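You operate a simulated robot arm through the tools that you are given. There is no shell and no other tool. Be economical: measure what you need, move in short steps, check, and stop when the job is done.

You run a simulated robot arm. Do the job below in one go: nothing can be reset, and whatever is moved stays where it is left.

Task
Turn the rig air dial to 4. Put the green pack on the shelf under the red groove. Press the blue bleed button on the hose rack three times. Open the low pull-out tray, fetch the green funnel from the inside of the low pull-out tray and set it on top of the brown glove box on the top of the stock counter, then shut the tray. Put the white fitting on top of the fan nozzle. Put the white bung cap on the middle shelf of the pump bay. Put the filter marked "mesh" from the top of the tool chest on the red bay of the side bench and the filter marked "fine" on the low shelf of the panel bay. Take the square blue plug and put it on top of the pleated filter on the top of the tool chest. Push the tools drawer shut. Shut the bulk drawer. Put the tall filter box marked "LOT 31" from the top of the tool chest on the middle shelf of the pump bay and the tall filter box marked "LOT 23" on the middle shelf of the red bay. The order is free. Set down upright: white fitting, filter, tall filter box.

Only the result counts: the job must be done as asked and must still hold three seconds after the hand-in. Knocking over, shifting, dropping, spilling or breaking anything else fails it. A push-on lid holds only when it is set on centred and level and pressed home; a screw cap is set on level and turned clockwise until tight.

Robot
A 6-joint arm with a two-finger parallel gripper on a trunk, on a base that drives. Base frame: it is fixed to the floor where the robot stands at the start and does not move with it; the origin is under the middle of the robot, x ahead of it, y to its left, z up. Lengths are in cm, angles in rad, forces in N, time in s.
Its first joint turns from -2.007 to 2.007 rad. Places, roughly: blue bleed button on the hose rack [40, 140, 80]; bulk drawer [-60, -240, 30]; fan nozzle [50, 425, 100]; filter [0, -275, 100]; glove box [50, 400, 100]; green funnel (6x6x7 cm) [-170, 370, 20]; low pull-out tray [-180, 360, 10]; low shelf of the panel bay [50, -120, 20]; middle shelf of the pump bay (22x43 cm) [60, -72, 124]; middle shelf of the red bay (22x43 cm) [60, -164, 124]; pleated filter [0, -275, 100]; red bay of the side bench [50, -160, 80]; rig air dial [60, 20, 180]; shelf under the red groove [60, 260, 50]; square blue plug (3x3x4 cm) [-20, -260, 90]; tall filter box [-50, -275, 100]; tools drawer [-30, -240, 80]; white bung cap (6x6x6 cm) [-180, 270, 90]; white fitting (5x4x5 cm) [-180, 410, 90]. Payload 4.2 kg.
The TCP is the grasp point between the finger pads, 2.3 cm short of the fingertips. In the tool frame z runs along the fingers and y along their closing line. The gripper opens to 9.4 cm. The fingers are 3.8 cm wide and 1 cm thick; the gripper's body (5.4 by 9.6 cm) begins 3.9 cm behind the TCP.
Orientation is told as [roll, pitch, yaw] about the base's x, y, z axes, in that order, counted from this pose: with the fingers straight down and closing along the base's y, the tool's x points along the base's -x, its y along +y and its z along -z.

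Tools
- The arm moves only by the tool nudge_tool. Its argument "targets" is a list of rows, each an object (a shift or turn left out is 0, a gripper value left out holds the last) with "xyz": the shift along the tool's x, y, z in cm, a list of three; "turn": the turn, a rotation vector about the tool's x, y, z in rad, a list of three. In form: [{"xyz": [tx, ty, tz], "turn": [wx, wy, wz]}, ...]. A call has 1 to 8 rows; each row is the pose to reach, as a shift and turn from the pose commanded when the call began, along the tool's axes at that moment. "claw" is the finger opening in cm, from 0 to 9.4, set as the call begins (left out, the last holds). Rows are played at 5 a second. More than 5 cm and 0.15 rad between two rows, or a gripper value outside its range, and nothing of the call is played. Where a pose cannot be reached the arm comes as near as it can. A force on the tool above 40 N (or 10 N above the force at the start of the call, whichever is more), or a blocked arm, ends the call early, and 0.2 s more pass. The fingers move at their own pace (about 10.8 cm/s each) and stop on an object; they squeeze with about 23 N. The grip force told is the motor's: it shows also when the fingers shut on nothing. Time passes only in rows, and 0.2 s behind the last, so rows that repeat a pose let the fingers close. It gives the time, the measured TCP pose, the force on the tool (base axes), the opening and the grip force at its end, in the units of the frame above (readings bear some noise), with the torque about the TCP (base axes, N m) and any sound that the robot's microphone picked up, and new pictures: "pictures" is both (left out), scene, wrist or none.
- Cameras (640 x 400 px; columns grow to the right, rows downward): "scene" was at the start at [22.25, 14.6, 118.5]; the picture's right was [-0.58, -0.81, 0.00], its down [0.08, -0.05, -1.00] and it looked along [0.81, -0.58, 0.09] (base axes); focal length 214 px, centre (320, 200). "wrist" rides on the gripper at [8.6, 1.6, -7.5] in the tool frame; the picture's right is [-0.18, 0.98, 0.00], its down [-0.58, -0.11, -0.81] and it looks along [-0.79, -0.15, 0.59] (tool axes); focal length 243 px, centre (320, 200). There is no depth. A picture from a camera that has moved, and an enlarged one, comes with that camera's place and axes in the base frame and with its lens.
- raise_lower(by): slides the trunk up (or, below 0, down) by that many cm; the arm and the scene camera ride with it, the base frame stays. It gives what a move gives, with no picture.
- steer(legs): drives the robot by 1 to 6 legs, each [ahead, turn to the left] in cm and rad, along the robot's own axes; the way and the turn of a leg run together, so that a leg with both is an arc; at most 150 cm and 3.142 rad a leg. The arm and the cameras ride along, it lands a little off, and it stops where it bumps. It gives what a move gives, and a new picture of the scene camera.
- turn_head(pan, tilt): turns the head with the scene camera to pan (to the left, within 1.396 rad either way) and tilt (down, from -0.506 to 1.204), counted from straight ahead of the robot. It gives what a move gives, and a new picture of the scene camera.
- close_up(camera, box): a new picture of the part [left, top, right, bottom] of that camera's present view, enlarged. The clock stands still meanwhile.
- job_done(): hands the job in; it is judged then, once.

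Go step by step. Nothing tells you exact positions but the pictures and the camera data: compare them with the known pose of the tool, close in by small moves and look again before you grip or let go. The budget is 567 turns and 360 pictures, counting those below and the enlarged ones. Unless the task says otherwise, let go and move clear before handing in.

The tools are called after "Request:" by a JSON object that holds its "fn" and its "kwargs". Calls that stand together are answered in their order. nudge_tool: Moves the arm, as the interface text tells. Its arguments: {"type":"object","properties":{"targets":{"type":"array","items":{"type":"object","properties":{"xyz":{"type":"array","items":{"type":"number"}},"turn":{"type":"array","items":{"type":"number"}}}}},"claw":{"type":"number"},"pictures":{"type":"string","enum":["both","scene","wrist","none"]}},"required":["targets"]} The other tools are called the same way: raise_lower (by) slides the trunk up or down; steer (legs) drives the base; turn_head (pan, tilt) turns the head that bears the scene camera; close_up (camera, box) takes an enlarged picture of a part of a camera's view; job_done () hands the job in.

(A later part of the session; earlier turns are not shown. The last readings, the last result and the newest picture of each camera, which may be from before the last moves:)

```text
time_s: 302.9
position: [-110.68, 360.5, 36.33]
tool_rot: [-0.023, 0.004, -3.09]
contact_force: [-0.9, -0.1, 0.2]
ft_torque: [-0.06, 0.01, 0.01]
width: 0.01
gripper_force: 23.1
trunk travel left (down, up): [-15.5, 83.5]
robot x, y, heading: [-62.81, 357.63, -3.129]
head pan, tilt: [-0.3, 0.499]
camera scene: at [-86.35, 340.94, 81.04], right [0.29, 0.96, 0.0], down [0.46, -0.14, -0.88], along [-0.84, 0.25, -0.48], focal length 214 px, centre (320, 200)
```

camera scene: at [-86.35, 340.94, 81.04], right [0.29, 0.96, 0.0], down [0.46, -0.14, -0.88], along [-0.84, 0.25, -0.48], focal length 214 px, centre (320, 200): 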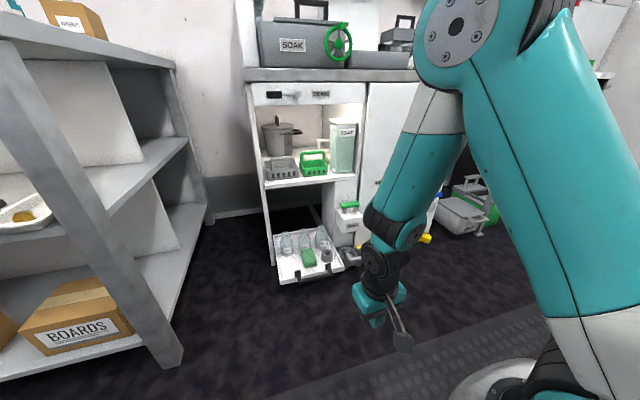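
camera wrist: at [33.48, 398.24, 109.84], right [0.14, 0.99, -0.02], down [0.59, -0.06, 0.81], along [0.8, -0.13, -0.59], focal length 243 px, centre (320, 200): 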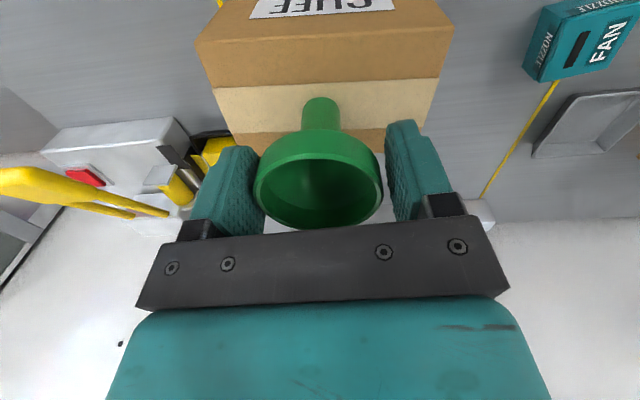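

Tilt the tool 0.5 rad forward, closed fingers, lower to bar height and line up with the bar's centre.

Request:
{"fn": "raise_lower", "kwargs": {"by": -15}}

Request:
{"fn": "nudge_tool", "kwargs": {"targets": [{"xyz": [0, 1.2, 1], "turn": [0, -0.13, 0]}, {"xyz": [0, 2.4, 2.5], "turn": [0, -0.26, 0]}, {"xyz": [0, 3.5, 4.5], "turn": [0, -0.38, 0]}, {"xyz": [0, 4, 6.5], "turn": [0, -0.5, 0]}, {"xyz": [0, 4, 8], "turn": [0, -0.5, 0]}, {"xyz": [0, 4, 8], "turn": [0, -0.5, 0]}], "pictures": "none"}}

Request:
{"fn": "steer", "kwargs": {"legs": [[22, 0]]}}

Request:
{"fn": "nudge_tool", "kwargs": {"targets": [{"xyz": [0, 0, 0]}], "pictures": "wrist"}}

```text
time_s: 304.6
position: [-110.54, 360.46, 21.42]
tool_rot: [-0.022, 0.003, -3.091]
contact_force: [-0.6, 0.3, 0.9]
ft_torque: [0.0, -0.02, 0.02]
width: 0.0
gripper_force: 23.2
trunk travel left (down, up): [-0.5, 98.5]
robot x, y, heading: [-62.61, 358.12, -3.131]
head pan, tilt: [-0.3, 0.499]
```

```text
time_s: 306.0
position: [-112.64, 355.08, 11.58]
tool_rot: [-0.026, -0.495, -3.079]
contact_force: [0.0, -0.3, -0.2]
ft_torque: [0.0, -0.02, 0.03]
width: 0.0
gripper_force: 22.6
out of reach, approached as far as the arm can: row 1, 2, 3, 4, 5, 6
trunk travel left (down, up): [-0.5, 98.5]
robot x, y, heading: [-62.84, 357.83, -3.132]
head pan, tilt: [-0.3, 0.499]
```

```text
time_s: 307.7
position: [-135.13, 354.81, 11.69]
tool_rot: [-0.026, -0.496, -3.078]
contact_force: [-0.3, -0.4, -0.4]
ft_torque: [0.01, 0.0, -0.03]
width: 0.0
gripper_force: 22.9
trunk travel left (down, up): [-0.5, 98.5]
robot x, y, heading: [-84.82, 357.69, -3.133]
head pan, tilt: [-0.3, 0.499]
camera scene: at [-108.76, 340.73, 66.05], right [0.29, 0.96, 0.0], down [0.46, -0.14, -0.88], along [-0.84, 0.25, -0.48], focal length 214 px, centre (320, 200)
```

scene: 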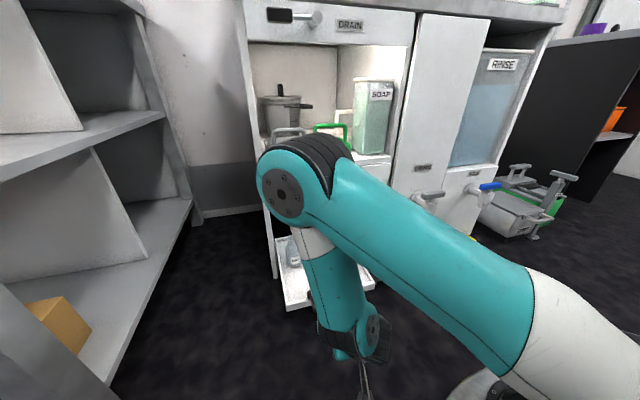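

```text
time_s: 308.1
position: [-135.1, 354.93, 11.55]
tool_rot: [-0.026, -0.495, -3.079]
contact_force: [-0.3, -0.1, -0.2]
ft_torque: [0.01, 0.01, 0.0]
width: 0.0
gripper_force: 22.9
trunk travel left (down, up): [-0.5, 98.5]
robot x, y, heading: [-84.81, 357.6, -3.129]
head pan, tilt: [-0.3, 0.499]
camera wrist: at [-123.84, 353.7, 13.86], right [-0.11, -0.99, 0.06], down [-0.13, 0.08, 0.99], along [-0.98, 0.1, -0.14], focal length 243 px, centre (320, 200)
```

wrist: 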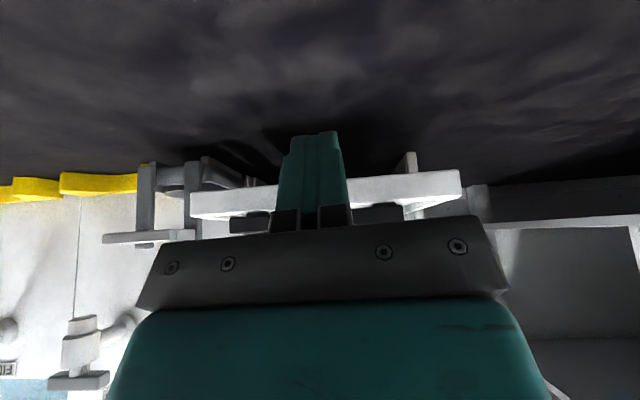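

Fingers are lined up with the bar's middle. Approach and push in small base steps.

Request:
{"fn": "steer", "kwargs": {"legs": [[4.5, 0], [3, 0], [3, 0], [3, 0], [3, 0]]}}

Request:
{"fn": "nudge_tool", "kwargs": {"targets": [{"xyz": [0, 0, 0]}], "pictures": "wrist"}}

```text
time_s: 310.8
position: [-151.56, 354.72, 11.55]
tool_rot: [-0.028, -0.498, -3.076]
contact_force: [0.6, -0.1, -0.8]
ft_torque: [-0.02, 0.02, 0.04]
width: 0.0
gripper_force: 23.0
trunk travel left (down, up): [-0.5, 98.5]
robot x, y, heading: [-101.29, 357.27, -3.131]
head pan, tilt: [-0.3, 0.499]
camera scene: at [-125.28, 340.59, 66.05], right [0.29, 0.96, 0.0], down [0.46, -0.14, -0.88], along [-0.84, 0.25, -0.48], focal length 214 px, centre (320, 200)
```

scene: 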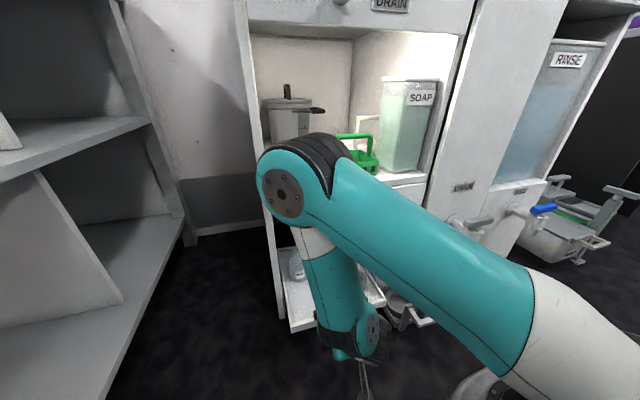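

```text
time_s: 311.2
position: [-151.71, 354.53, 11.59]
tool_rot: [-0.026, -0.498, -3.078]
contact_force: [-0.2, 0.0, -0.2]
ft_torque: [-0.01, 0.0, 0.01]
width: 0.0
gripper_force: 22.4
trunk travel left (down, up): [-0.5, 98.5]
robot x, y, heading: [-100.88, 357.18, -3.132]
head pan, tilt: [-0.3, 0.499]
camera wrist: at [-140.38, 353.55, 13.86], right [-0.11, -0.99, 0.07], down [-0.13, 0.08, 0.99], along [-0.98, 0.1, -0.14], focal length 243 px, centre (320, 200)
```

wrist: 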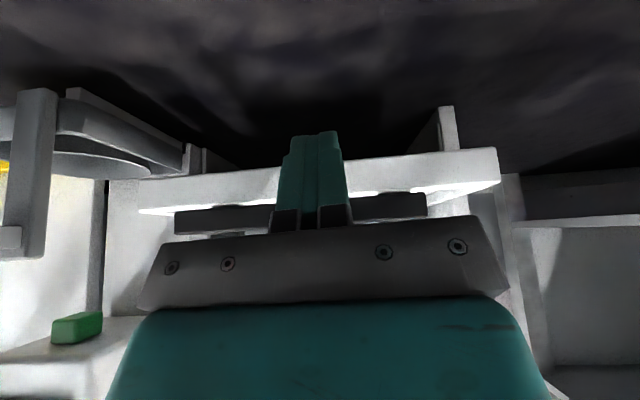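

Tray is moving in (bar now ≈-153.6). I push the remaining ~8.5 cm with the arm.

Request:
{"fn": "nudge_tool", "kwargs": {"targets": [{"xyz": [-1.1, 0, 0.6]}, {"xyz": [-2.2, 0, 1.2]}, {"xyz": [-3.3, 0, 1.8]}, {"xyz": [-4.4, 0, 2.4]}, {"xyz": [-5.5, 0, 3]}, {"xyz": [-6.5, 0, 3.55]}, {"xyz": [-7.3, 0, 4]}, {"xyz": [-8, 0, 4.4]}], "pictures": "wrist"}}

```text
time_s: 312.9
position: [-159.99, 354.21, 11.52]
tool_rot: [-0.028, -0.483, -3.079]
contact_force: [5.4, -0.5, 3.1]
ft_torque: [0.06, 0.11, -0.03]
width: 0.01
gripper_force: 22.6
trunk travel left (down, up): [-0.5, 98.5]
robot x, y, heading: [-101.43, 357.38, -3.137]
head pan, tilt: [-0.3, 0.499]
stopped in row 8: the force on the tool passed its limit (the readings are from after the stop); the commanded pose is now the measured one
camera wrist: at [-148.78, 353.18, 13.91], right [-0.11, -0.99, 0.06], down [-0.14, 0.08, 0.99], along [-0.98, 0.1, -0.15], focal length 243 px, centre (320, 200)
```

wrist: 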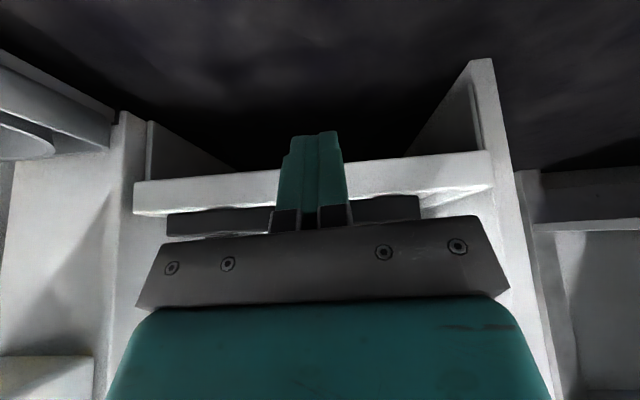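

Hard stop reached: tray shut. Retract and verify.

Request:
{"fn": "nudge_tool", "kwargs": {"targets": [{"xyz": [2.6, 0, -1.4]}, {"xyz": [5.2, 0, -2.8]}, {"xyz": [8, 0, -4.4]}], "pictures": "none"}}

Request:
{"fn": "steer", "kwargs": {"legs": [[-38, 0]]}}

Request:
{"fn": "close_up", "kwargs": {"camera": "scene", "box": [220, 120, 420, 330]}}

```text
time_s: 313.8
position: [-151.28, 354.68, 11.34]
tool_rot: [-0.026, -0.486, -3.079]
contact_force: [0.0, -0.2, 0.2]
ft_torque: [0.0, -0.01, 0.02]
width: 0.01
gripper_force: 22.9
out of reach, approached as far as the arm can: row 3
trunk travel left (down, up): [-0.5, 98.5]
robot x, y, heading: [-101.76, 357.59, -3.133]
head pan, tilt: [-0.3, 0.499]
```

```text
time_s: 316.1
position: [-114.14, 355.14, 11.31]
tool_rot: [-0.027, -0.484, -3.084]
contact_force: [-0.4, 0.9, -0.3]
ft_torque: [0.01, 0.0, 0.01]
width: 0.01
gripper_force: 22.9
trunk travel left (down, up): [-0.5, 98.5]
robot x, y, heading: [-64.16, 358.05, -3.139]
head pan, tilt: [-0.3, 0.499]
camera scene: at [-88.25, 340.97, 66.05], right [0.29, 0.96, 0.0], down [0.46, -0.14, -0.88], along [-0.84, 0.26, -0.48], focal length 214 px, centre (320, 200)
```

scene: 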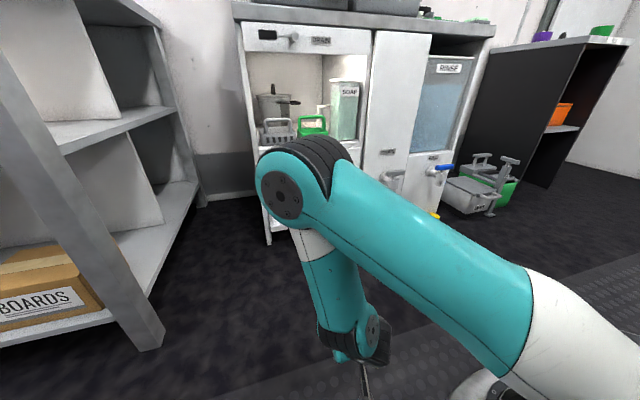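

```text
1.90 times, centred on (320, 225) of scene
camera zoom: at [-88.25, 340.97, 66.05], right [0.29, 0.96, 0.0], down [0.46, -0.14, -0.88], along [-0.84, 0.26, -0.48], focal length 408 px, centre (320, 152)
```

zoom: 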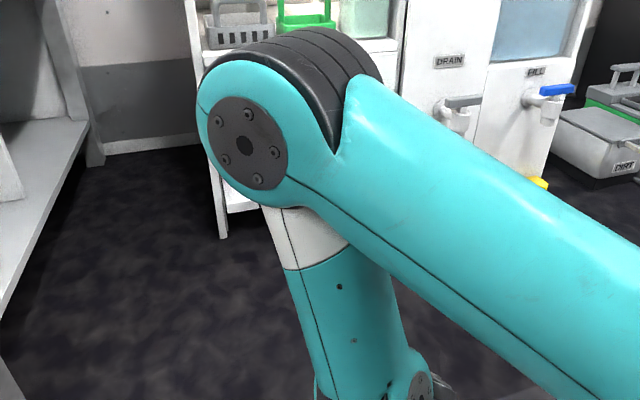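

Now for the white fitting. Level the tool, raise the trunk, go to y≈405 facing west.

Request:
{"fn": "raise_lower", "kwargs": {"by": 40}}

Request:
{"fn": "nudge_tool", "kwargs": {"targets": [{"turn": [0, 0.14, 0]}, {"turn": [0, 0.28, 0]}, {"turn": [0, 0.42, 0]}, {"turn": [0.0, 0.485, 0]}], "claw": 9.4, "pictures": "none"}}

Request:
{"fn": "raise_lower", "kwargs": {"by": 40}}

Request:
{"fn": "nudge_tool", "kwargs": {"targets": [{"xyz": [0, 0, -4]}, {"xyz": [0, 0, -8]}, {"xyz": [0, 0, -12]}, {"xyz": [0, 0, -16]}, {"xyz": [0, 0, -20]}, {"xyz": [0, 0, -24]}], "pictures": "none"}}

Request:
{"fn": "steer", "kwargs": {"legs": [[0, -1.57], [46, 0], [0, 1.57]]}}

Request:
{"fn": "turn_head", "kwargs": {"pan": -0.1, "tilt": 0.6}}

```text
time_s: 319.9
position: [-114.25, 355.3, 51.29]
tool_rot: [-0.03, -0.483, -3.083]
contact_force: [-0.8, 0.7, -0.2]
ft_torque: [0.01, 0.0, 0.0]
width: 0.0
gripper_force: 22.8
trunk travel left (down, up): [-40.5, 58.5]
robot x, y, heading: [-64.68, 357.65, -3.137]
head pan, tilt: [-0.3, 0.499]
```

```text
time_s: 320.9
position: [-114.15, 355.13, 51.26]
tool_rot: [-0.027, 0.002, -3.096]
contact_force: [0.3, -0.1, 0.8]
ft_torque: [0.0, -0.03, -0.01]
width: 9.4
gripper_force: 0.1
trunk travel left (down, up): [-40.5, 58.5]
robot x, y, heading: [-64.7, 357.55, -3.136]
head pan, tilt: [-0.3, 0.499]
```

```text
time_s: 324.8
position: [-114.08, 355.16, 91.23]
tool_rot: [-0.023, 0.0, -3.096]
contact_force: [-0.6, -0.1, -0.1]
ft_torque: [0.0, 0.01, 0.01]
width: 9.39
gripper_force: 0.1
trunk travel left (down, up): [-80.5, 18.5]
robot x, y, heading: [-64.46, 357.51, -3.138]
head pan, tilt: [-0.3, 0.499]
```

```text
time_s: 326.2
position: [-114.2, 354.53, 115.42]
tool_rot: [-0.025, 0.001, -3.095]
contact_force: [-0.9, 0.2, -0.2]
ft_torque: [0.0, -0.05, 0.0]
width: 9.4
gripper_force: 0.0
trunk travel left (down, up): [-80.5, 18.5]
robot x, y, heading: [-64.52, 358.0, -3.137]
head pan, tilt: [-0.3, 0.499]
```

```text
time_s: 336.6
position: [-115.05, 397.57, 115.29]
tool_rot: [-0.024, 0.0, -3.044]
contact_force: [-0.6, 0.0, 0.2]
ft_torque: [0.03, 0.02, -0.02]
width: 9.38
gripper_force: 0.1
trunk travel left (down, up): [-80.5, 18.5]
robot x, y, heading: [-65.11, 403.73, -3.086]
head pan, tilt: [-0.3, 0.499]
camera scene: at [-88.38, 385.37, 146.05], right [0.24, 0.97, 0.0], down [0.46, -0.12, -0.88], along [-0.85, 0.21, -0.48], focal length 214 px, centre (320, 200)
```

scene: 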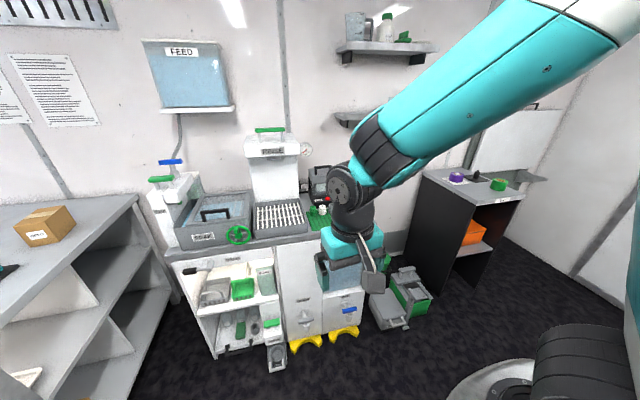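

```text
time_s: 337.3
position: [-115.01, 397.48, 115.27]
tool_rot: [-0.025, 0.0, -3.046]
contact_force: [0.1, 0.7, -0.3]
ft_torque: [0.01, 0.02, 0.01]
width: 9.41
gripper_force: 0.0
trunk travel left (down, up): [-80.5, 18.5]
robot x, y, heading: [-65.47, 403.76, -3.087]
head pan, tilt: [-0.099, 0.6]
camera scene: at [-88.38, 383.55, 145.14], right [0.04, 1.0, 0.0], down [0.56, -0.03, -0.83], along [-0.82, 0.04, -0.56], focal length 214 px, centre (320, 200)
```

scene: 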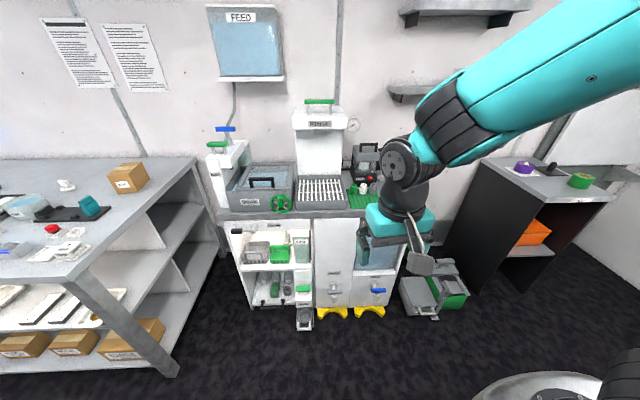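

Request:
{"fn": "close_up", "kwargs": {"camera": "scene", "box": [220, 210, 340, 340]}}

Request:
{"fn": "close_up", "kwargs": {"camera": "scene", "box": [330, 130, 410, 220]}}

```text
3.08 times, centred on (280, 275) of scene
camera zoom: at [-88.38, 383.55, 145.14], right [0.04, 1.0, 0.0], down [0.56, -0.03, -0.83], along [-0.82, 0.04, -0.56], focal length 660 px, centre (443, -31)
```

zoom: 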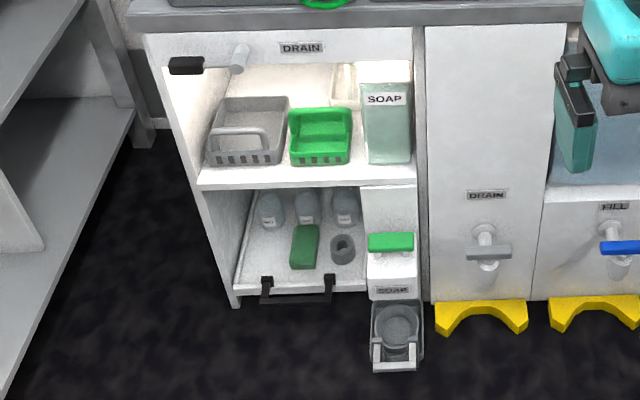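

```text
4.44 times, centred on (370, 175) of scene
camera zoom: at [-88.38, 383.55, 145.14], right [0.04, 1.0, 0.0], down [0.56, -0.03, -0.83], along [-0.82, 0.04, -0.56], focal length 953 px, centre (98, 311)
```

zoom: 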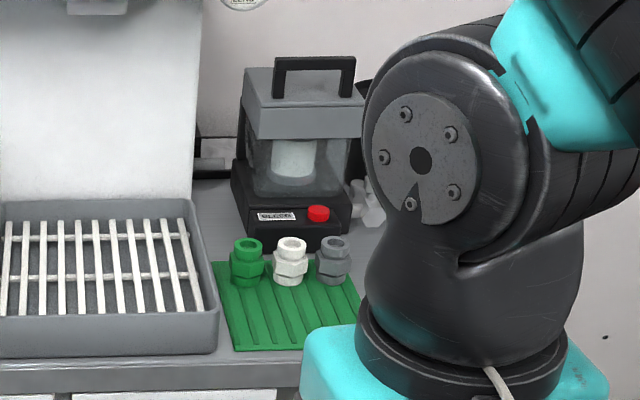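

Tray is shut. White fitting at about [-177.5, 408.7, 90] with ~3 cm free behind it; I'll close along x (spin 90°). Then drive up.

Request:
{"fn": "nudge_tool", "kwargs": {"targets": [{"turn": [0, 0, 0.145]}, {"turn": [0, 0, 0.29]}, {"turn": [0, 0, 0.435]}, {"turn": [0, 0, 0.58]}, {"turn": [0, 0, 0.725]}, {"turn": [0, 0, 0.87]}, {"turn": [0, 0, 1.015]}, {"turn": [0, 0, 1.16]}], "pictures": "none"}}

Request:
{"fn": "nudge_tool", "kwargs": {"targets": [{"turn": [0, 0, 0.14]}, {"turn": [0, 0, 0.28]}, {"turn": [0, 0, 0.45]}, {"xyz": [-4, 0, 0], "turn": [0, 0, 0.46]}, {"xyz": [-8, 0, 0], "turn": [0, 0, 0.46]}], "pictures": "none"}}

Request:
{"fn": "steer", "kwargs": {"legs": [[0, -0.055], [44, 0]]}}

Request:
{"fn": "nudge_tool", "kwargs": {"targets": [{"xyz": [0, 0, 0]}], "pictures": "wrist"}}

```text
time_s: 339.1
position: [-114.96, 397.57, 115.38]
tool_rot: [-0.011, -0.022, 2.075]
contact_force: [-0.8, 0.1, 0.3]
ft_torque: [0.01, -0.01, -0.05]
width: 9.42
gripper_force: 0.1
trunk travel left (down, up): [-80.5, 18.5]
robot x, y, heading: [-65.13, 403.14, -3.083]
head pan, tilt: [-0.099, 0.6]
```

```text
refused: row 3 steps farther than a row can; nothing moved
```

```text
time_s: 342.2
position: [-159.49, 400.45, 115.46]
tool_rot: [-0.011, -0.023, 2.019]
contact_force: [0.7, 0.7, -0.1]
ft_torque: [0.03, 0.02, -0.01]
width: 9.41
gripper_force: 0.0
trunk travel left (down, up): [-80.5, 18.5]
robot x, y, heading: [-109.75, 403.4, 3.135]
head pan, tilt: [-0.099, 0.6]
camera scene: at [-133.7, 384.96, 145.14], right [0.1, 0.99, 0.0], down [0.56, -0.06, -0.83], along [-0.82, 0.08, -0.56], focal length 214 px, centre (320, 200)
```

scene: 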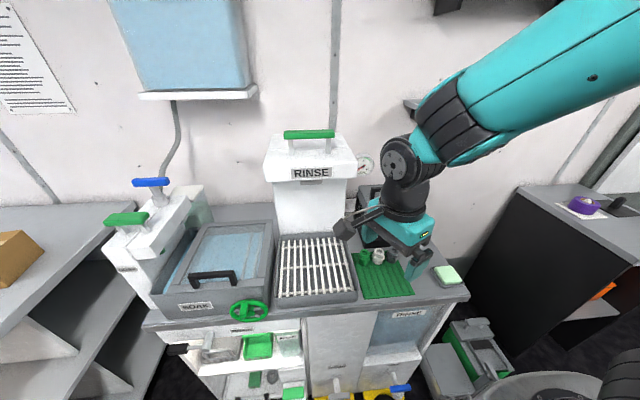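

```text
time_s: 342.6
position: [-159.53, 400.52, 115.45]
tool_rot: [-0.012, -0.023, 2.02]
contact_force: [0.5, -0.6, -0.3]
ft_torque: [0.01, 0.0, 0.02]
width: 9.4
gripper_force: 0.0
trunk travel left (down, up): [-80.5, 18.5]
robot x, y, heading: [-109.33, 403.5, 3.136]
head pan, tilt: [-0.099, 0.6]
camera wrist: at [-157.14, 391.76, 122.52], right [-0.97, -0.26, -0.01], down [-0.15, 0.55, 0.82], along [-0.21, 0.79, -0.57], focal length 243 px, centre (320, 200)
```

wrist: 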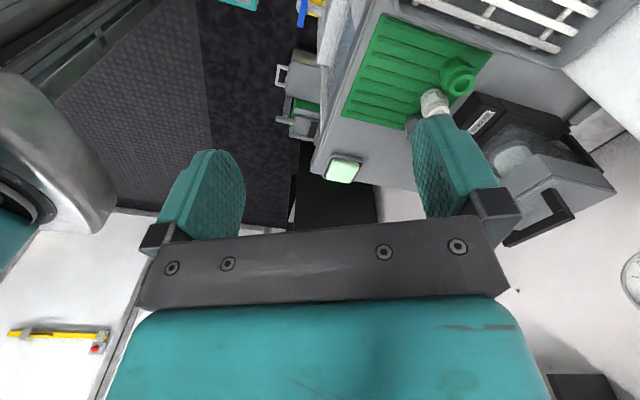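

Fitting is at about [-175.6, 405.7], top z≈94. Complete the spin, then move over it at height.

Request:
{"fn": "nudge_tool", "kwargs": {"targets": [{"turn": [0, 0, 0.14]}, {"turn": [0, 0, 0.28]}, {"turn": [0, 0, 0.42]}, {"turn": [0, 0, 0.455]}], "claw": 6.5, "pictures": "none"}}

Request:
{"fn": "nudge_tool", "kwargs": {"targets": [{"xyz": [-2, 4, 0]}, {"xyz": [-4, 8, 0]}, {"xyz": [-5, 12, 0]}, {"xyz": [-5, 16, 0]}, {"xyz": [-5, 16, 4]}, {"xyz": [-5, 16, 8]}], "pictures": "both"}}

```text
time_s: 343.6
position: [-159.34, 400.46, 115.35]
tool_rot: [0.001, -0.025, 1.564]
contact_force: [-0.1, 0.2, 0.4]
ft_torque: [0.03, -0.03, 0.02]
width: 6.53
gripper_force: 0.0
trunk travel left (down, up): [-80.5, 18.5]
robot x, y, heading: [-109.65, 403.12, 3.139]
head pan, tilt: [-0.099, 0.6]
```

```text
time_s: 345.0
position: [-175.33, 405.8, 107.68]
tool_rot: [0.001, -0.024, 1.566]
contact_force: [0.9, 0.4, 0.2]
ft_torque: [-0.01, 0.06, 0.0]
width: 6.5
gripper_force: 0.0
trunk travel left (down, up): [-80.5, 18.5]
robot x, y, heading: [-109.4, 403.09, 3.14]
head pan, tilt: [-0.099, 0.6]
camera scene: at [-133.66, 384.96, 145.16], right [0.1, 0.99, 0.0], down [0.56, -0.06, -0.83], along [-0.82, 0.08, -0.56], focal length 214 px, centre (320, 200)
camera wrist: at [-176.97, 396.97, 114.8], right [-0.98, 0.19, 0.01], down [0.11, 0.56, 0.82], along [0.15, 0.81, -0.57], focal length 243 px, centre (320, 200)
```

scene: 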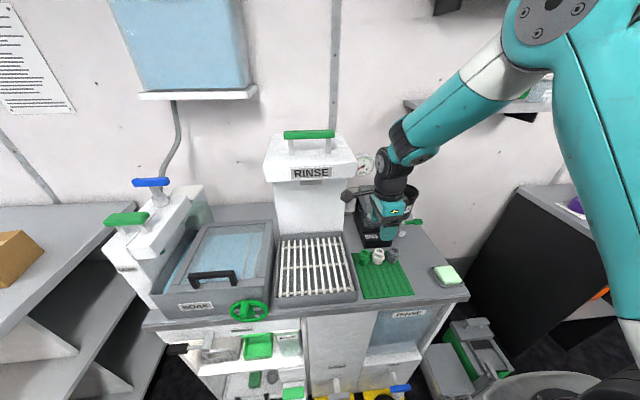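
wrist: 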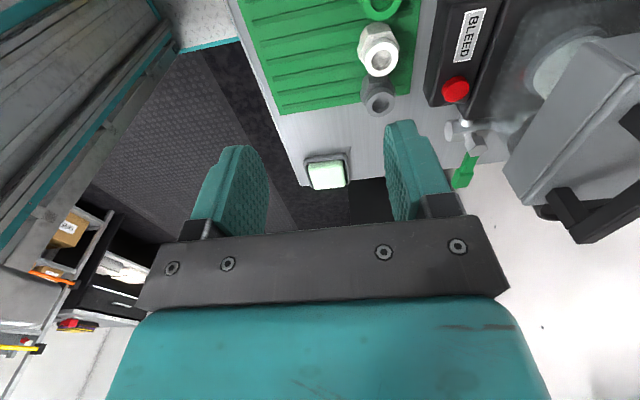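

Refined: fitting ≈ [-181, 410.3], top z≈88. Shift over and look again.

Request:
{"fn": "nudge_tool", "kwargs": {"targets": [{"xyz": [-2, 2.8, 0]}, {"xyz": [-4.3, 5.5, 0]}, {"xyz": [-4.3, 5.5, 4]}, {"xyz": [-4.3, 5.5, 4]}], "pictures": "wrist"}}

```text
time_s: 346.0
position: [-180.89, 410.12, 103.66]
tool_rot: [0.001, -0.024, 1.564]
contact_force: [-0.1, 0.3, 0.6]
ft_torque: [0.01, 0.0, -0.03]
width: 6.49
gripper_force: 0.1
trunk travel left (down, up): [-80.5, 18.5]
robot x, y, heading: [-109.32, 403.16, 3.131]
head pan, tilt: [-0.099, 0.6]
camera wrist: at [-182.49, 401.33, 110.87], right [-0.98, 0.19, 0.01], down [0.11, 0.56, 0.82], along [0.15, 0.81, -0.57], focal length 243 px, centre (320, 200)
```

wrist: 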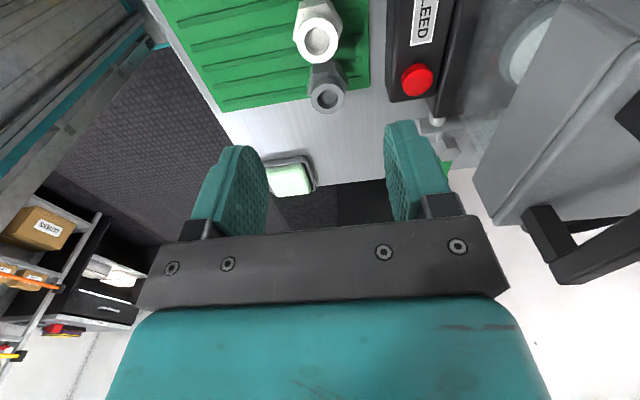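

Consistent: [-181, 410.4, 88]. Descend with opening 6, pausing above.

Request:
{"fn": "nudge_tool", "kwargs": {"targets": [{"xyz": [-0.3, -0.2, 4]}, {"xyz": [-0.3, -0.2, 8]}, {"xyz": [-0.3, -0.2, 11.5]}, {"xyz": [-0.3, -0.2, 11.5]}], "claw": 6, "pictures": "both"}}

```text
time_s: 347.0
position: [-180.72, 410.79, 92.27]
tool_rot: [0.0, -0.025, 1.564]
contact_force: [-0.7, 0.0, -0.8]
ft_torque: [-0.01, -0.01, -0.01]
width: 5.99
gripper_force: 0.1
trunk travel left (down, up): [-80.5, 18.5]
robot x, y, heading: [-109.48, 403.31, 3.137]
head pan, tilt: [-0.099, 0.6]
camera scene: at [-133.69, 384.96, 145.14], right [0.1, 0.99, 0.0], down [0.56, -0.06, -0.83], along [-0.82, 0.08, -0.56], focal length 214 px, centre (320, 200)
camera wrist: at [-182.41, 402.02, 99.4], right [-0.98, 0.19, 0.01], down [0.11, 0.56, 0.82], along [0.15, 0.81, -0.57], focal length 243 px, centre (320, 200)
```

scene: 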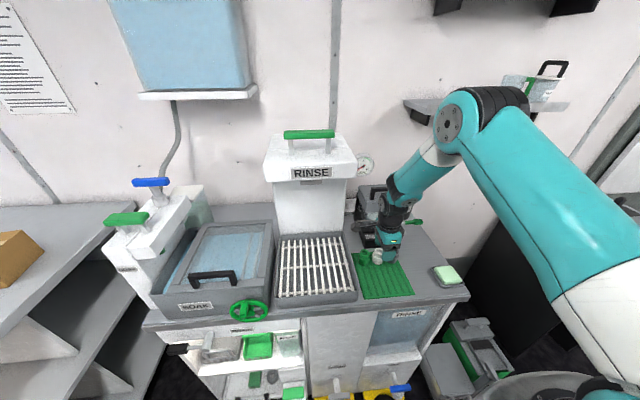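
wrist: 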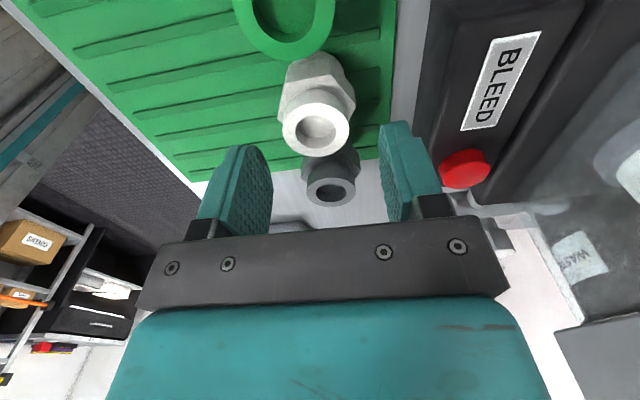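

Good alignment. Descend 5.4 and close.

Request:
{"fn": "nudge_tool", "kwargs": {"targets": [{"xyz": [-0.3, -0.2, 2.5]}, {"xyz": [-0.3, -0.2, 4.5]}, {"xyz": [-0.3, -0.2, 5.4]}, {"xyz": [-0.3, -0.2, 5.4]}], "pictures": "wrist"}}

```text
time_s: 347.8
position: [-180.53, 411.24, 87.75]
tool_rot: [0.006, -0.023, 1.566]
contact_force: [8.7, 0.0, 27.6]
ft_torque: [-0.5, -1.19, 0.2]
width: 6.33
gripper_force: 3.8
trunk travel left (down, up): [-80.5, 18.5]
robot x, y, heading: [-109.56, 403.6, 3.142]
head pan, tilt: [-0.099, 0.6]
stopped in row 3: the force on the tool passed its limit (the readings are from after the stop); the commanded pose is now the measured one
camera wrist: at [-182.3, 402.42, 94.89], right [-0.98, 0.19, 0.01], down [0.12, 0.56, 0.82], along [0.15, 0.81, -0.57], focal length 243 px, centre (320, 200)
```

wrist: 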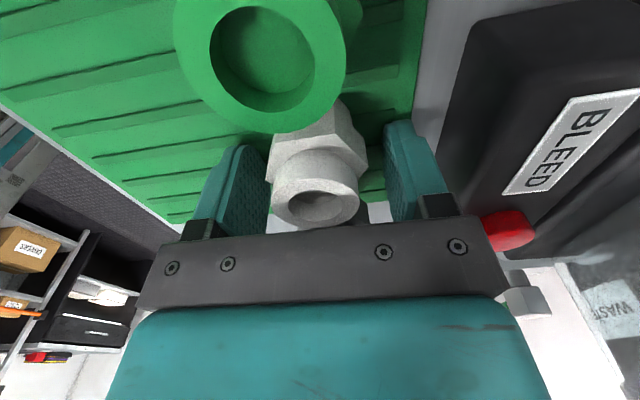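

The east finger caught the hex flange: the fitting sits ~0.6 cm east of centre. Back up, shift east, open to 7.

Request:
{"fn": "nudge_tool", "kwargs": {"targets": [{"xyz": [0, 0, -1.5]}, {"xyz": [0, -0.7, -1.5]}, {"xyz": [0, -0.7, -1.5]}], "claw": 7, "pictures": "wrist"}}

```text
time_s: 348.6
position: [-179.96, 411.19, 88.9]
tool_rot: [0.004, -0.024, 1.566]
contact_force: [0.2, 0.6, -0.6]
ft_torque: [0.02, 0.01, -0.02]
width: 7.01
gripper_force: 0.2
trunk travel left (down, up): [-80.5, 18.5]
robot x, y, heading: [-109.74, 403.09, 3.141]
head pan, tilt: [-0.099, 0.6]
camera wrist: at [-181.66, 402.36, 96.12], right [-0.98, 0.19, 0.01], down [0.12, 0.56, 0.82], along [0.15, 0.81, -0.57], focal length 243 px, centre (320, 200)
```

wrist: 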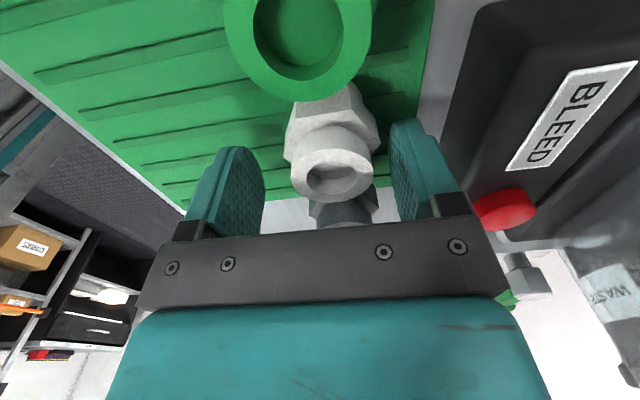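

Centred now. Descend and close.

Request:
{"fn": "nudge_tool", "kwargs": {"targets": [{"xyz": [-0.1, 0.2, 1]}, {"xyz": [-0.1, 0.2, 2]}, {"xyz": [-0.1, 0.2, 2.5]}, {"xyz": [-0.1, 0.2, 2.5]}], "pictures": "none"}}

Request:
{"fn": "nudge_tool", "kwargs": {"targets": [{"xyz": [0, 0, 0]}, {"xyz": [0, 0, 0]}, {"xyz": [0, 0, 0]}], "claw": 3, "pictures": "wrist"}}

```text
time_s: 349.2
position: [-180.4, 411.17, 87.71]
tool_rot: [0.008, -0.022, 1.567]
contact_force: [8.2, 0.3, 24.1]
ft_torque: [-0.44, -1.22, 0.16]
width: 7.29
gripper_force: 3.9
trunk travel left (down, up): [-80.5, 18.5]
robot x, y, heading: [-109.65, 403.02, 3.142]
head pan, tilt: [-0.099, 0.6]
stopped in row 3: the force on the tool passed its limit (the readings are from after the stop); the commanded pose is now the measured one
```

```text
time_s: 349.5
position: [-180.09, 411.29, 87.76]
tool_rot: [0.0, -0.023, 1.564]
contact_force: [5.1, 0.8, 21.3]
ft_torque: [-0.44, -0.59, 0.14]
width: 3.63
gripper_force: 7.4
trunk travel left (down, up): [-80.5, 18.5]
robot x, y, heading: [-109.6, 403.49, 3.133]
head pan, tilt: [-0.099, 0.6]
stopped in row 1: the force on the tool passed its limit (the readings are from after the stop); the commanded pose is now the measured one
camera wrist: at [-181.83, 402.44, 94.88], right [-0.98, 0.19, 0.01], down [0.11, 0.56, 0.82], along [0.15, 0.81, -0.57], focal length 243 px, centre (320, 200)
```

wrist: 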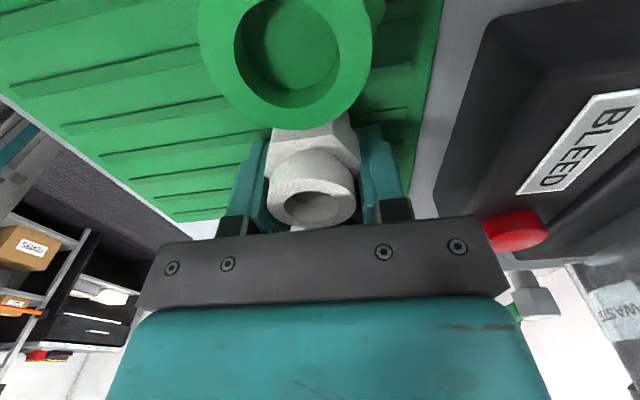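

The fingertips simply reached the mat; the fitting is between them. Lift 0.5 and finish closing.

Request:
{"fn": "nudge_tool", "kwargs": {"targets": [{"xyz": [0, 0, -0.5]}, {"xyz": [0, 0, -0.5]}, {"xyz": [0, 0, -0.5]}, {"xyz": [0, 0, -0.5]}], "claw": 2, "pictures": "wrist"}}

```text
time_s: 350.5
position: [-180.17, 411.23, 87.99]
tool_rot: [-0.002, -0.024, 1.566]
contact_force: [-0.8, -0.2, -0.6]
ft_torque: [0.0, 0.01, 0.02]
width: 3.58
gripper_force: 22.9
trunk travel left (down, up): [-80.5, 18.5]
robot x, y, heading: [-109.55, 403.23, 3.139]
head pan, tilt: [-0.099, 0.6]
camera wrist: at [-181.85, 402.39, 95.1], right [-0.98, 0.19, 0.0], down [0.11, 0.56, 0.82], along [0.15, 0.81, -0.57], focal length 243 px, centre (320, 200)
```

wrist: 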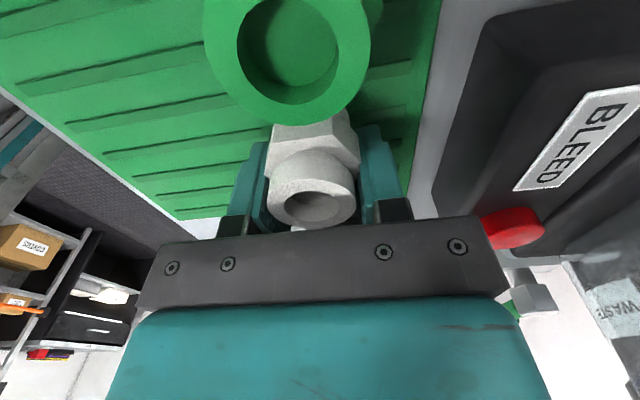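

Gripped at 3.6. Lift straight up.

Request:
{"fn": "nudge_tool", "kwargs": {"targets": [{"xyz": [0, 0, -1.5]}, {"xyz": [0, 0, -4]}, {"xyz": [0, 0, -8]}, {"xyz": [0, 0, -12]}, {"xyz": [0, 0, -16]}], "pictures": "both"}}

```text
time_s: 351.7
position: [-180.3, 410.93, 103.92]
tool_rot: [-0.004, -0.023, 1.565]
contact_force: [0.0, -0.1, -0.2]
ft_torque: [0.01, -0.03, -0.01]
width: 3.57
gripper_force: 23.3
trunk travel left (down, up): [-80.5, 18.5]
robot x, y, heading: [-109.39, 403.39, 3.14]
head pan, tilt: [-0.099, 0.6]
camera scene: at [-133.74, 384.97, 145.13], right [0.1, 0.99, 0.0], down [0.56, -0.06, -0.82], along [-0.82, 0.08, -0.57], focal length 214 px, centre (320, 200)
camera wrist: at [-182.01, 402.03, 111.03], right [-0.98, 0.19, 0.0], down [0.11, 0.56, 0.82], along [0.15, 0.81, -0.57], focal length 243 px, centre (320, 200)
```

scene: 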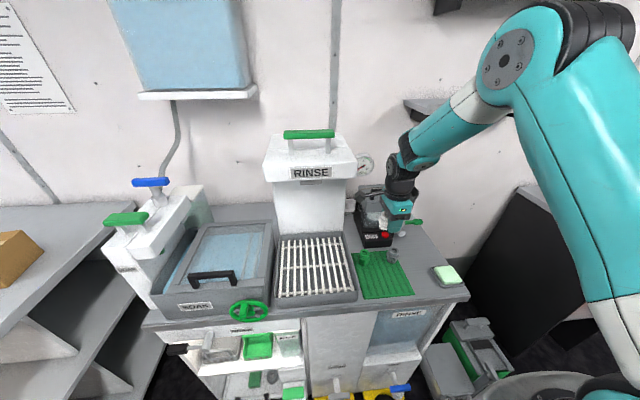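
wrist: 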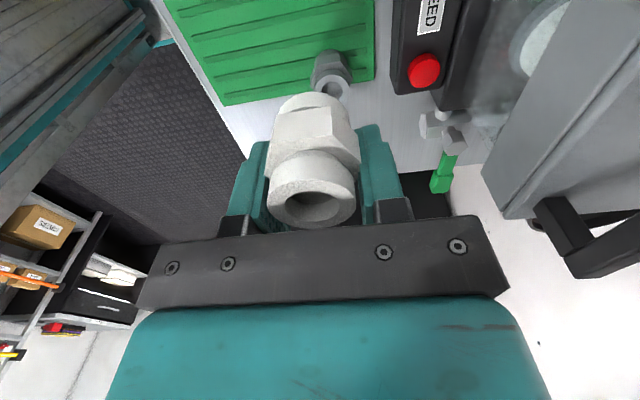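

Held; the others stand. Now go to the nozzle: back off, retract, turn to face east at y≈415.

Request:
{"fn": "steer", "kwargs": {"legs": [[-45, 0]]}}

Request:
{"fn": "nudge_tool", "kwargs": {"targets": [{"xyz": [0, -4, -1]}, {"xyz": [0, -8, -2]}, {"xyz": [0, -12, -3]}, {"xyz": [0, -16, -4]}, {"xyz": [0, -19, -5]}], "pictures": "none"}}

Request:
{"fn": "steer", "kwargs": {"legs": [[0, -1.57], [8, 0], [0, -1.57]]}}

Request:
{"fn": "turn_head", "kwargs": {"pan": -0.1, "tilt": 0.5}}

```text
time_s: 354.5
position: [-133.24, 411.16, 103.91]
tool_rot: [-0.002, -0.023, 1.558]
contact_force: [-0.6, 0.8, -0.2]
ft_torque: [0.03, -0.02, 0.0]
width: 3.55
gripper_force: 23.0
trunk travel left (down, up): [-80.5, 18.5]
robot x, y, heading: [-62.43, 402.89, 3.129]
head pan, tilt: [-0.099, 0.6]
camera scene: at [-86.96, 384.83, 145.14], right [0.11, 0.99, 0.0], down [0.56, -0.06, -0.83], along [-0.82, 0.09, -0.56], focal length 214 px, centre (320, 200)
```

scene: 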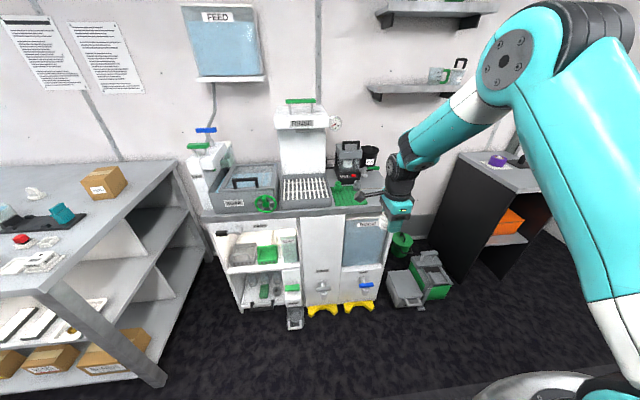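

```text
time_s: 355.7
position: [-114.43, 410.6, 109.07]
tool_rot: [-0.002, -0.024, 1.558]
contact_force: [-1.5, -0.8, -0.7]
ft_torque: [0.01, -0.03, 0.03]
width: 3.58
gripper_force: 22.5
trunk travel left (down, up): [-80.5, 18.5]
robot x, y, heading: [-62.59, 402.74, 3.134]
head pan, tilt: [-0.099, 0.6]
```

```text
time_s: 364.3
position: [-10.82, 405.41, 109.02]
tool_rot: [-0.002, -0.024, -1.545]
contact_force: [0.7, -0.9, 0.2]
ft_torque: [-0.02, 0.01, 0.04]
width: 3.58
gripper_force: 22.8
trunk travel left (down, up): [-80.5, 18.5]
robot x, y, heading: [-62.75, 410.87, 0.031]
head pan, tilt: [-0.099, 0.6]
camera scene: at [-39.3, 430.45, 145.14], right [-0.07, -1.0, 0.0], down [-0.56, 0.04, -0.83], along [0.82, -0.06, -0.56], focal length 214 px, centre (320, 200)
```

scene: 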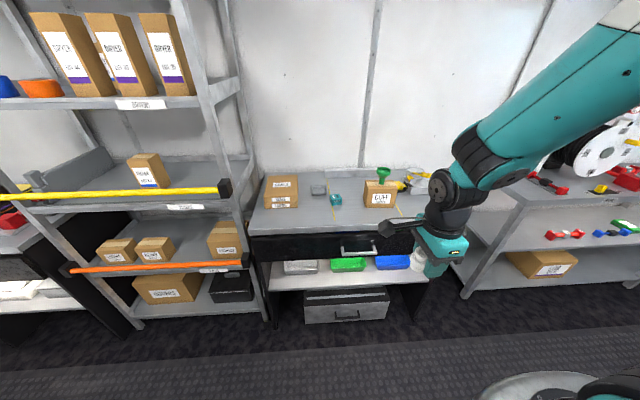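

```text
time_s: 365.0
position: [-10.79, 405.29, 109.01]
tool_rot: [-0.003, -0.025, -1.542]
contact_force: [0.0, -0.5, 0.1]
ft_torque: [-0.03, 0.0, 0.0]
width: 3.55
gripper_force: 22.9
trunk travel left (down, up): [-80.5, 18.5]
robot x, y, heading: [-62.57, 411.06, 0.034]
head pan, tilt: [-0.099, 0.499]
camera scene: at [-39.04, 430.43, 146.05], right [-0.07, -1.0, 0.0], down [-0.48, 0.03, -0.88], along [0.88, -0.06, -0.48], focal length 214 px, centre (320, 200)
```

scene: 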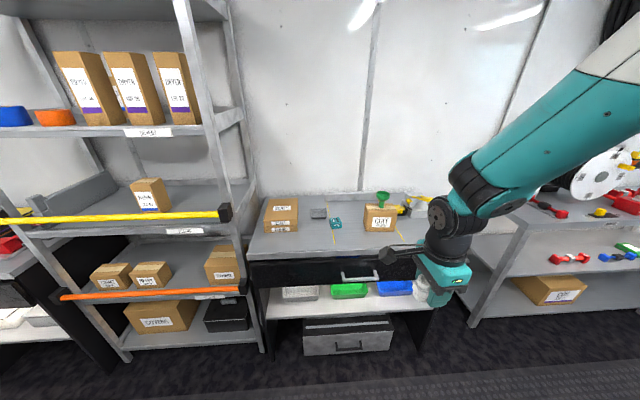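

Shift the fitting to the nozzle's line (y≈416.8) and drive ahead 38.

Request:
{"fn": "nudge_tool", "kwargs": {"targets": [{"xyz": [4, 0, 0]}, {"xyz": [8, 0, 0]}, {"xyz": [11.5, 0, 0]}, {"xyz": [11.5, 0, 0]}], "pictures": "none"}}

Request:
{"fn": "steer", "kwargs": {"legs": [[0, -0.034], [40, 0]]}}

Request:
{"fn": "turn_head", "kwargs": {"pan": -0.1, "tilt": 0.8}}

Request:
{"fn": "nudge_tool", "kwargs": {"targets": [{"xyz": [0, 0, 0]}], "pictures": "wrist"}}

```text
time_s: 366.0
position: [-11.1, 417.05, 108.89]
tool_rot: [-0.002, -0.022, -1.545]
contact_force: [0.7, -0.6, -0.4]
ft_torque: [-0.01, 0.01, -0.01]
width: 3.57
gripper_force: 23.1
trunk travel left (down, up): [-80.5, 18.5]
robot x, y, heading: [-62.75, 410.77, 0.029]
head pan, tilt: [-0.099, 0.499]
```

```text
time_s: 368.8
position: [28.96, 415.39, 108.91]
tool_rot: [-0.001, -0.023, -1.573]
contact_force: [-0.6, 0.1, 1.0]
ft_torque: [0.0, 0.0, -0.03]
width: 3.56
gripper_force: 22.4
trunk travel left (down, up): [-80.5, 18.5]
robot x, y, heading: [-23.15, 410.89, 0.002]
head pan, tilt: [-0.099, 0.499]
camera scene: at [1.31, 429.57, 146.05], right [-0.1, -0.99, 0.0], down [-0.48, 0.05, -0.88], along [0.87, -0.09, -0.48], focal length 214 px, centre (320, 200)
```

scene: 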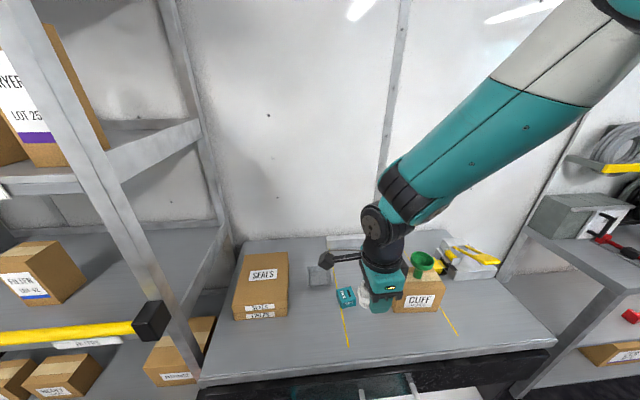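

```text
time_s: 369.6
position: [28.94, 415.41, 108.83]
tool_rot: [-0.001, -0.023, -1.573]
contact_force: [-0.3, -0.6, -0.8]
ft_torque: [0.02, 0.0, 0.0]
width: 3.57
gripper_force: 23.5
trunk travel left (down, up): [-80.5, 18.5]
robot x, y, heading: [-22.88, 410.78, 0.001]
head pan, tilt: [-0.099, 0.799]
camera scene: at [0.29, 429.67, 143.46], right [-0.1, -0.99, 0.0], down [-0.71, 0.07, -0.7], along [0.69, -0.07, -0.72], focal length 214 px, centre (320, 200)
```

scene: 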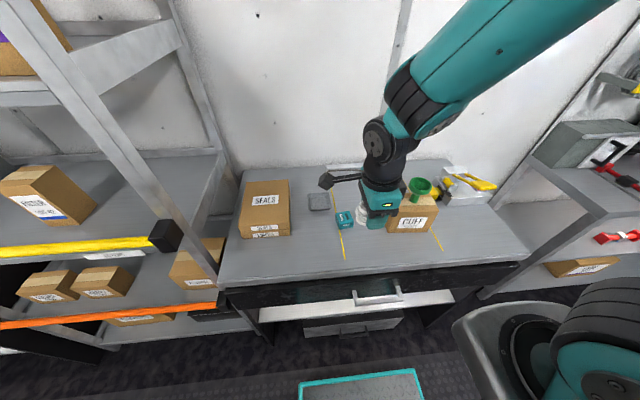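

```text
time_s: 370.0
position: [28.97, 415.34, 108.88]
tool_rot: [-0.001, -0.022, -1.575]
contact_force: [0.6, 0.3, -0.1]
ft_torque: [-0.02, -0.01, -0.03]
width: 3.54
gripper_force: 22.7
trunk travel left (down, up): [-80.5, 18.5]
robot x, y, heading: [-22.89, 410.81, -0.005]
head pan, tilt: [-0.099, 0.799]
camera wrist: at [30.57, 424.09, 115.93], right [0.98, -0.19, 0.0], down [-0.11, -0.56, 0.82], along [-0.15, -0.81, -0.57], focal length 243 px, centre (320, 200)
```

wrist: 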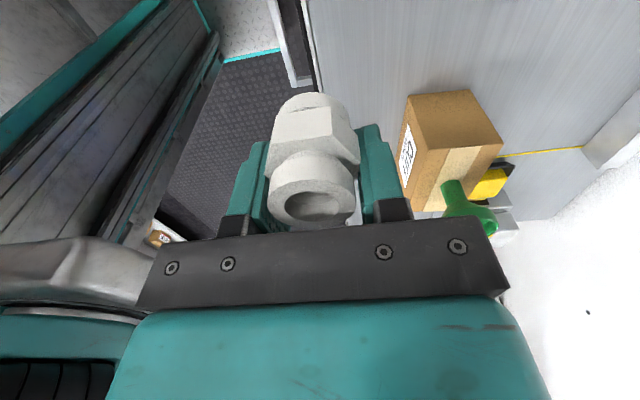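

Request:
{"fn": "close_up", "kwargs": {"camera": "scene", "box": [300, 170, 440, 260]}}

```text
4.44 times, centred on (370, 215) of scene
camera zoom: at [0.29, 429.67, 143.45], right [-0.1, -0.99, 0.0], down [-0.71, 0.07, -0.7], along [0.69, -0.07, -0.72], focal length 953 px, centre (98, 133)
```

zoom: 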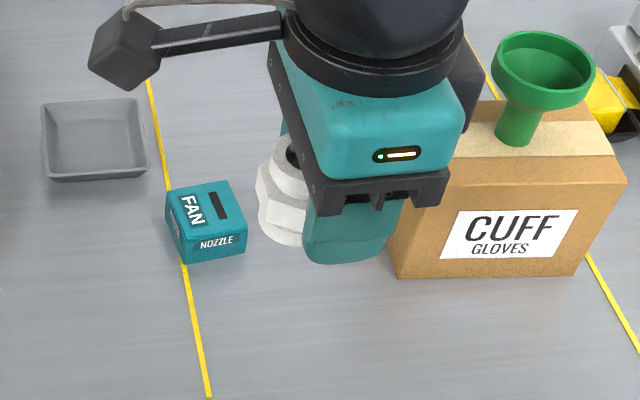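

Nozzle top ≈ centre [43.6, 417.5], z≈89.3, 5×5. The fitting sits 1.6 cm toward the camera side of the grip, so TCP goes to y≈415.9. Move over and partially down.

Request:
{"fn": "nudge_tool", "kwargs": {"targets": [{"xyz": [0.3, 4.9, 0]}, {"xyz": [0.55, 9.8, 0]}, {"xyz": [0.55, 14.6, 0]}, {"xyz": [0.55, 14.6, 4]}, {"xyz": [0.55, 14.6, 8]}, {"xyz": [0.55, 14.6, 11.5]}, {"xyz": [0.55, 14.6, 11.5]}], "pictures": "wrist"}}

Request:
{"fn": "close_up", "kwargs": {"camera": "scene", "box": [300, 170, 440, 260]}}

```text
time_s: 371.6
position: [43.43, 415.64, 97.17]
tool_rot: [0.002, -0.023, -1.574]
contact_force: [0.4, -0.6, -1.1]
ft_torque: [-0.01, -0.03, -0.02]
width: 3.57
gripper_force: 23.3
trunk travel left (down, up): [-80.5, 18.5]
robot x, y, heading: [-22.63, 411.17, -0.001]
head pan, tilt: [-0.099, 0.799]
camera wrist: at [45.2, 424.44, 104.31], right [0.98, -0.19, 0.0], down [-0.11, -0.56, 0.82], along [-0.15, -0.81, -0.57], focal length 243 px, centre (320, 200)
```

wrist: 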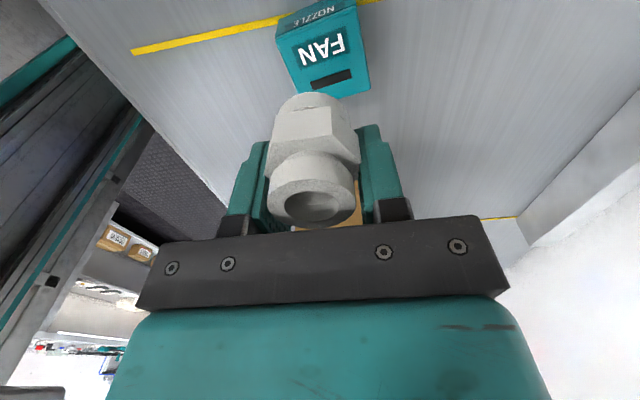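

```text
4.44 times, centred on (370, 215) of scene
camera zoom: at [0.28, 429.67, 143.45], right [-0.1, -0.99, 0.0], down [-0.71, 0.07, -0.7], along [0.69, -0.07, -0.72], focal length 953 px, centre (98, 133)
```

zoom: 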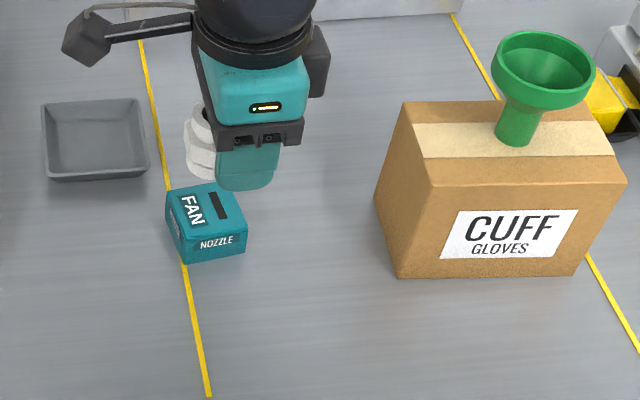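

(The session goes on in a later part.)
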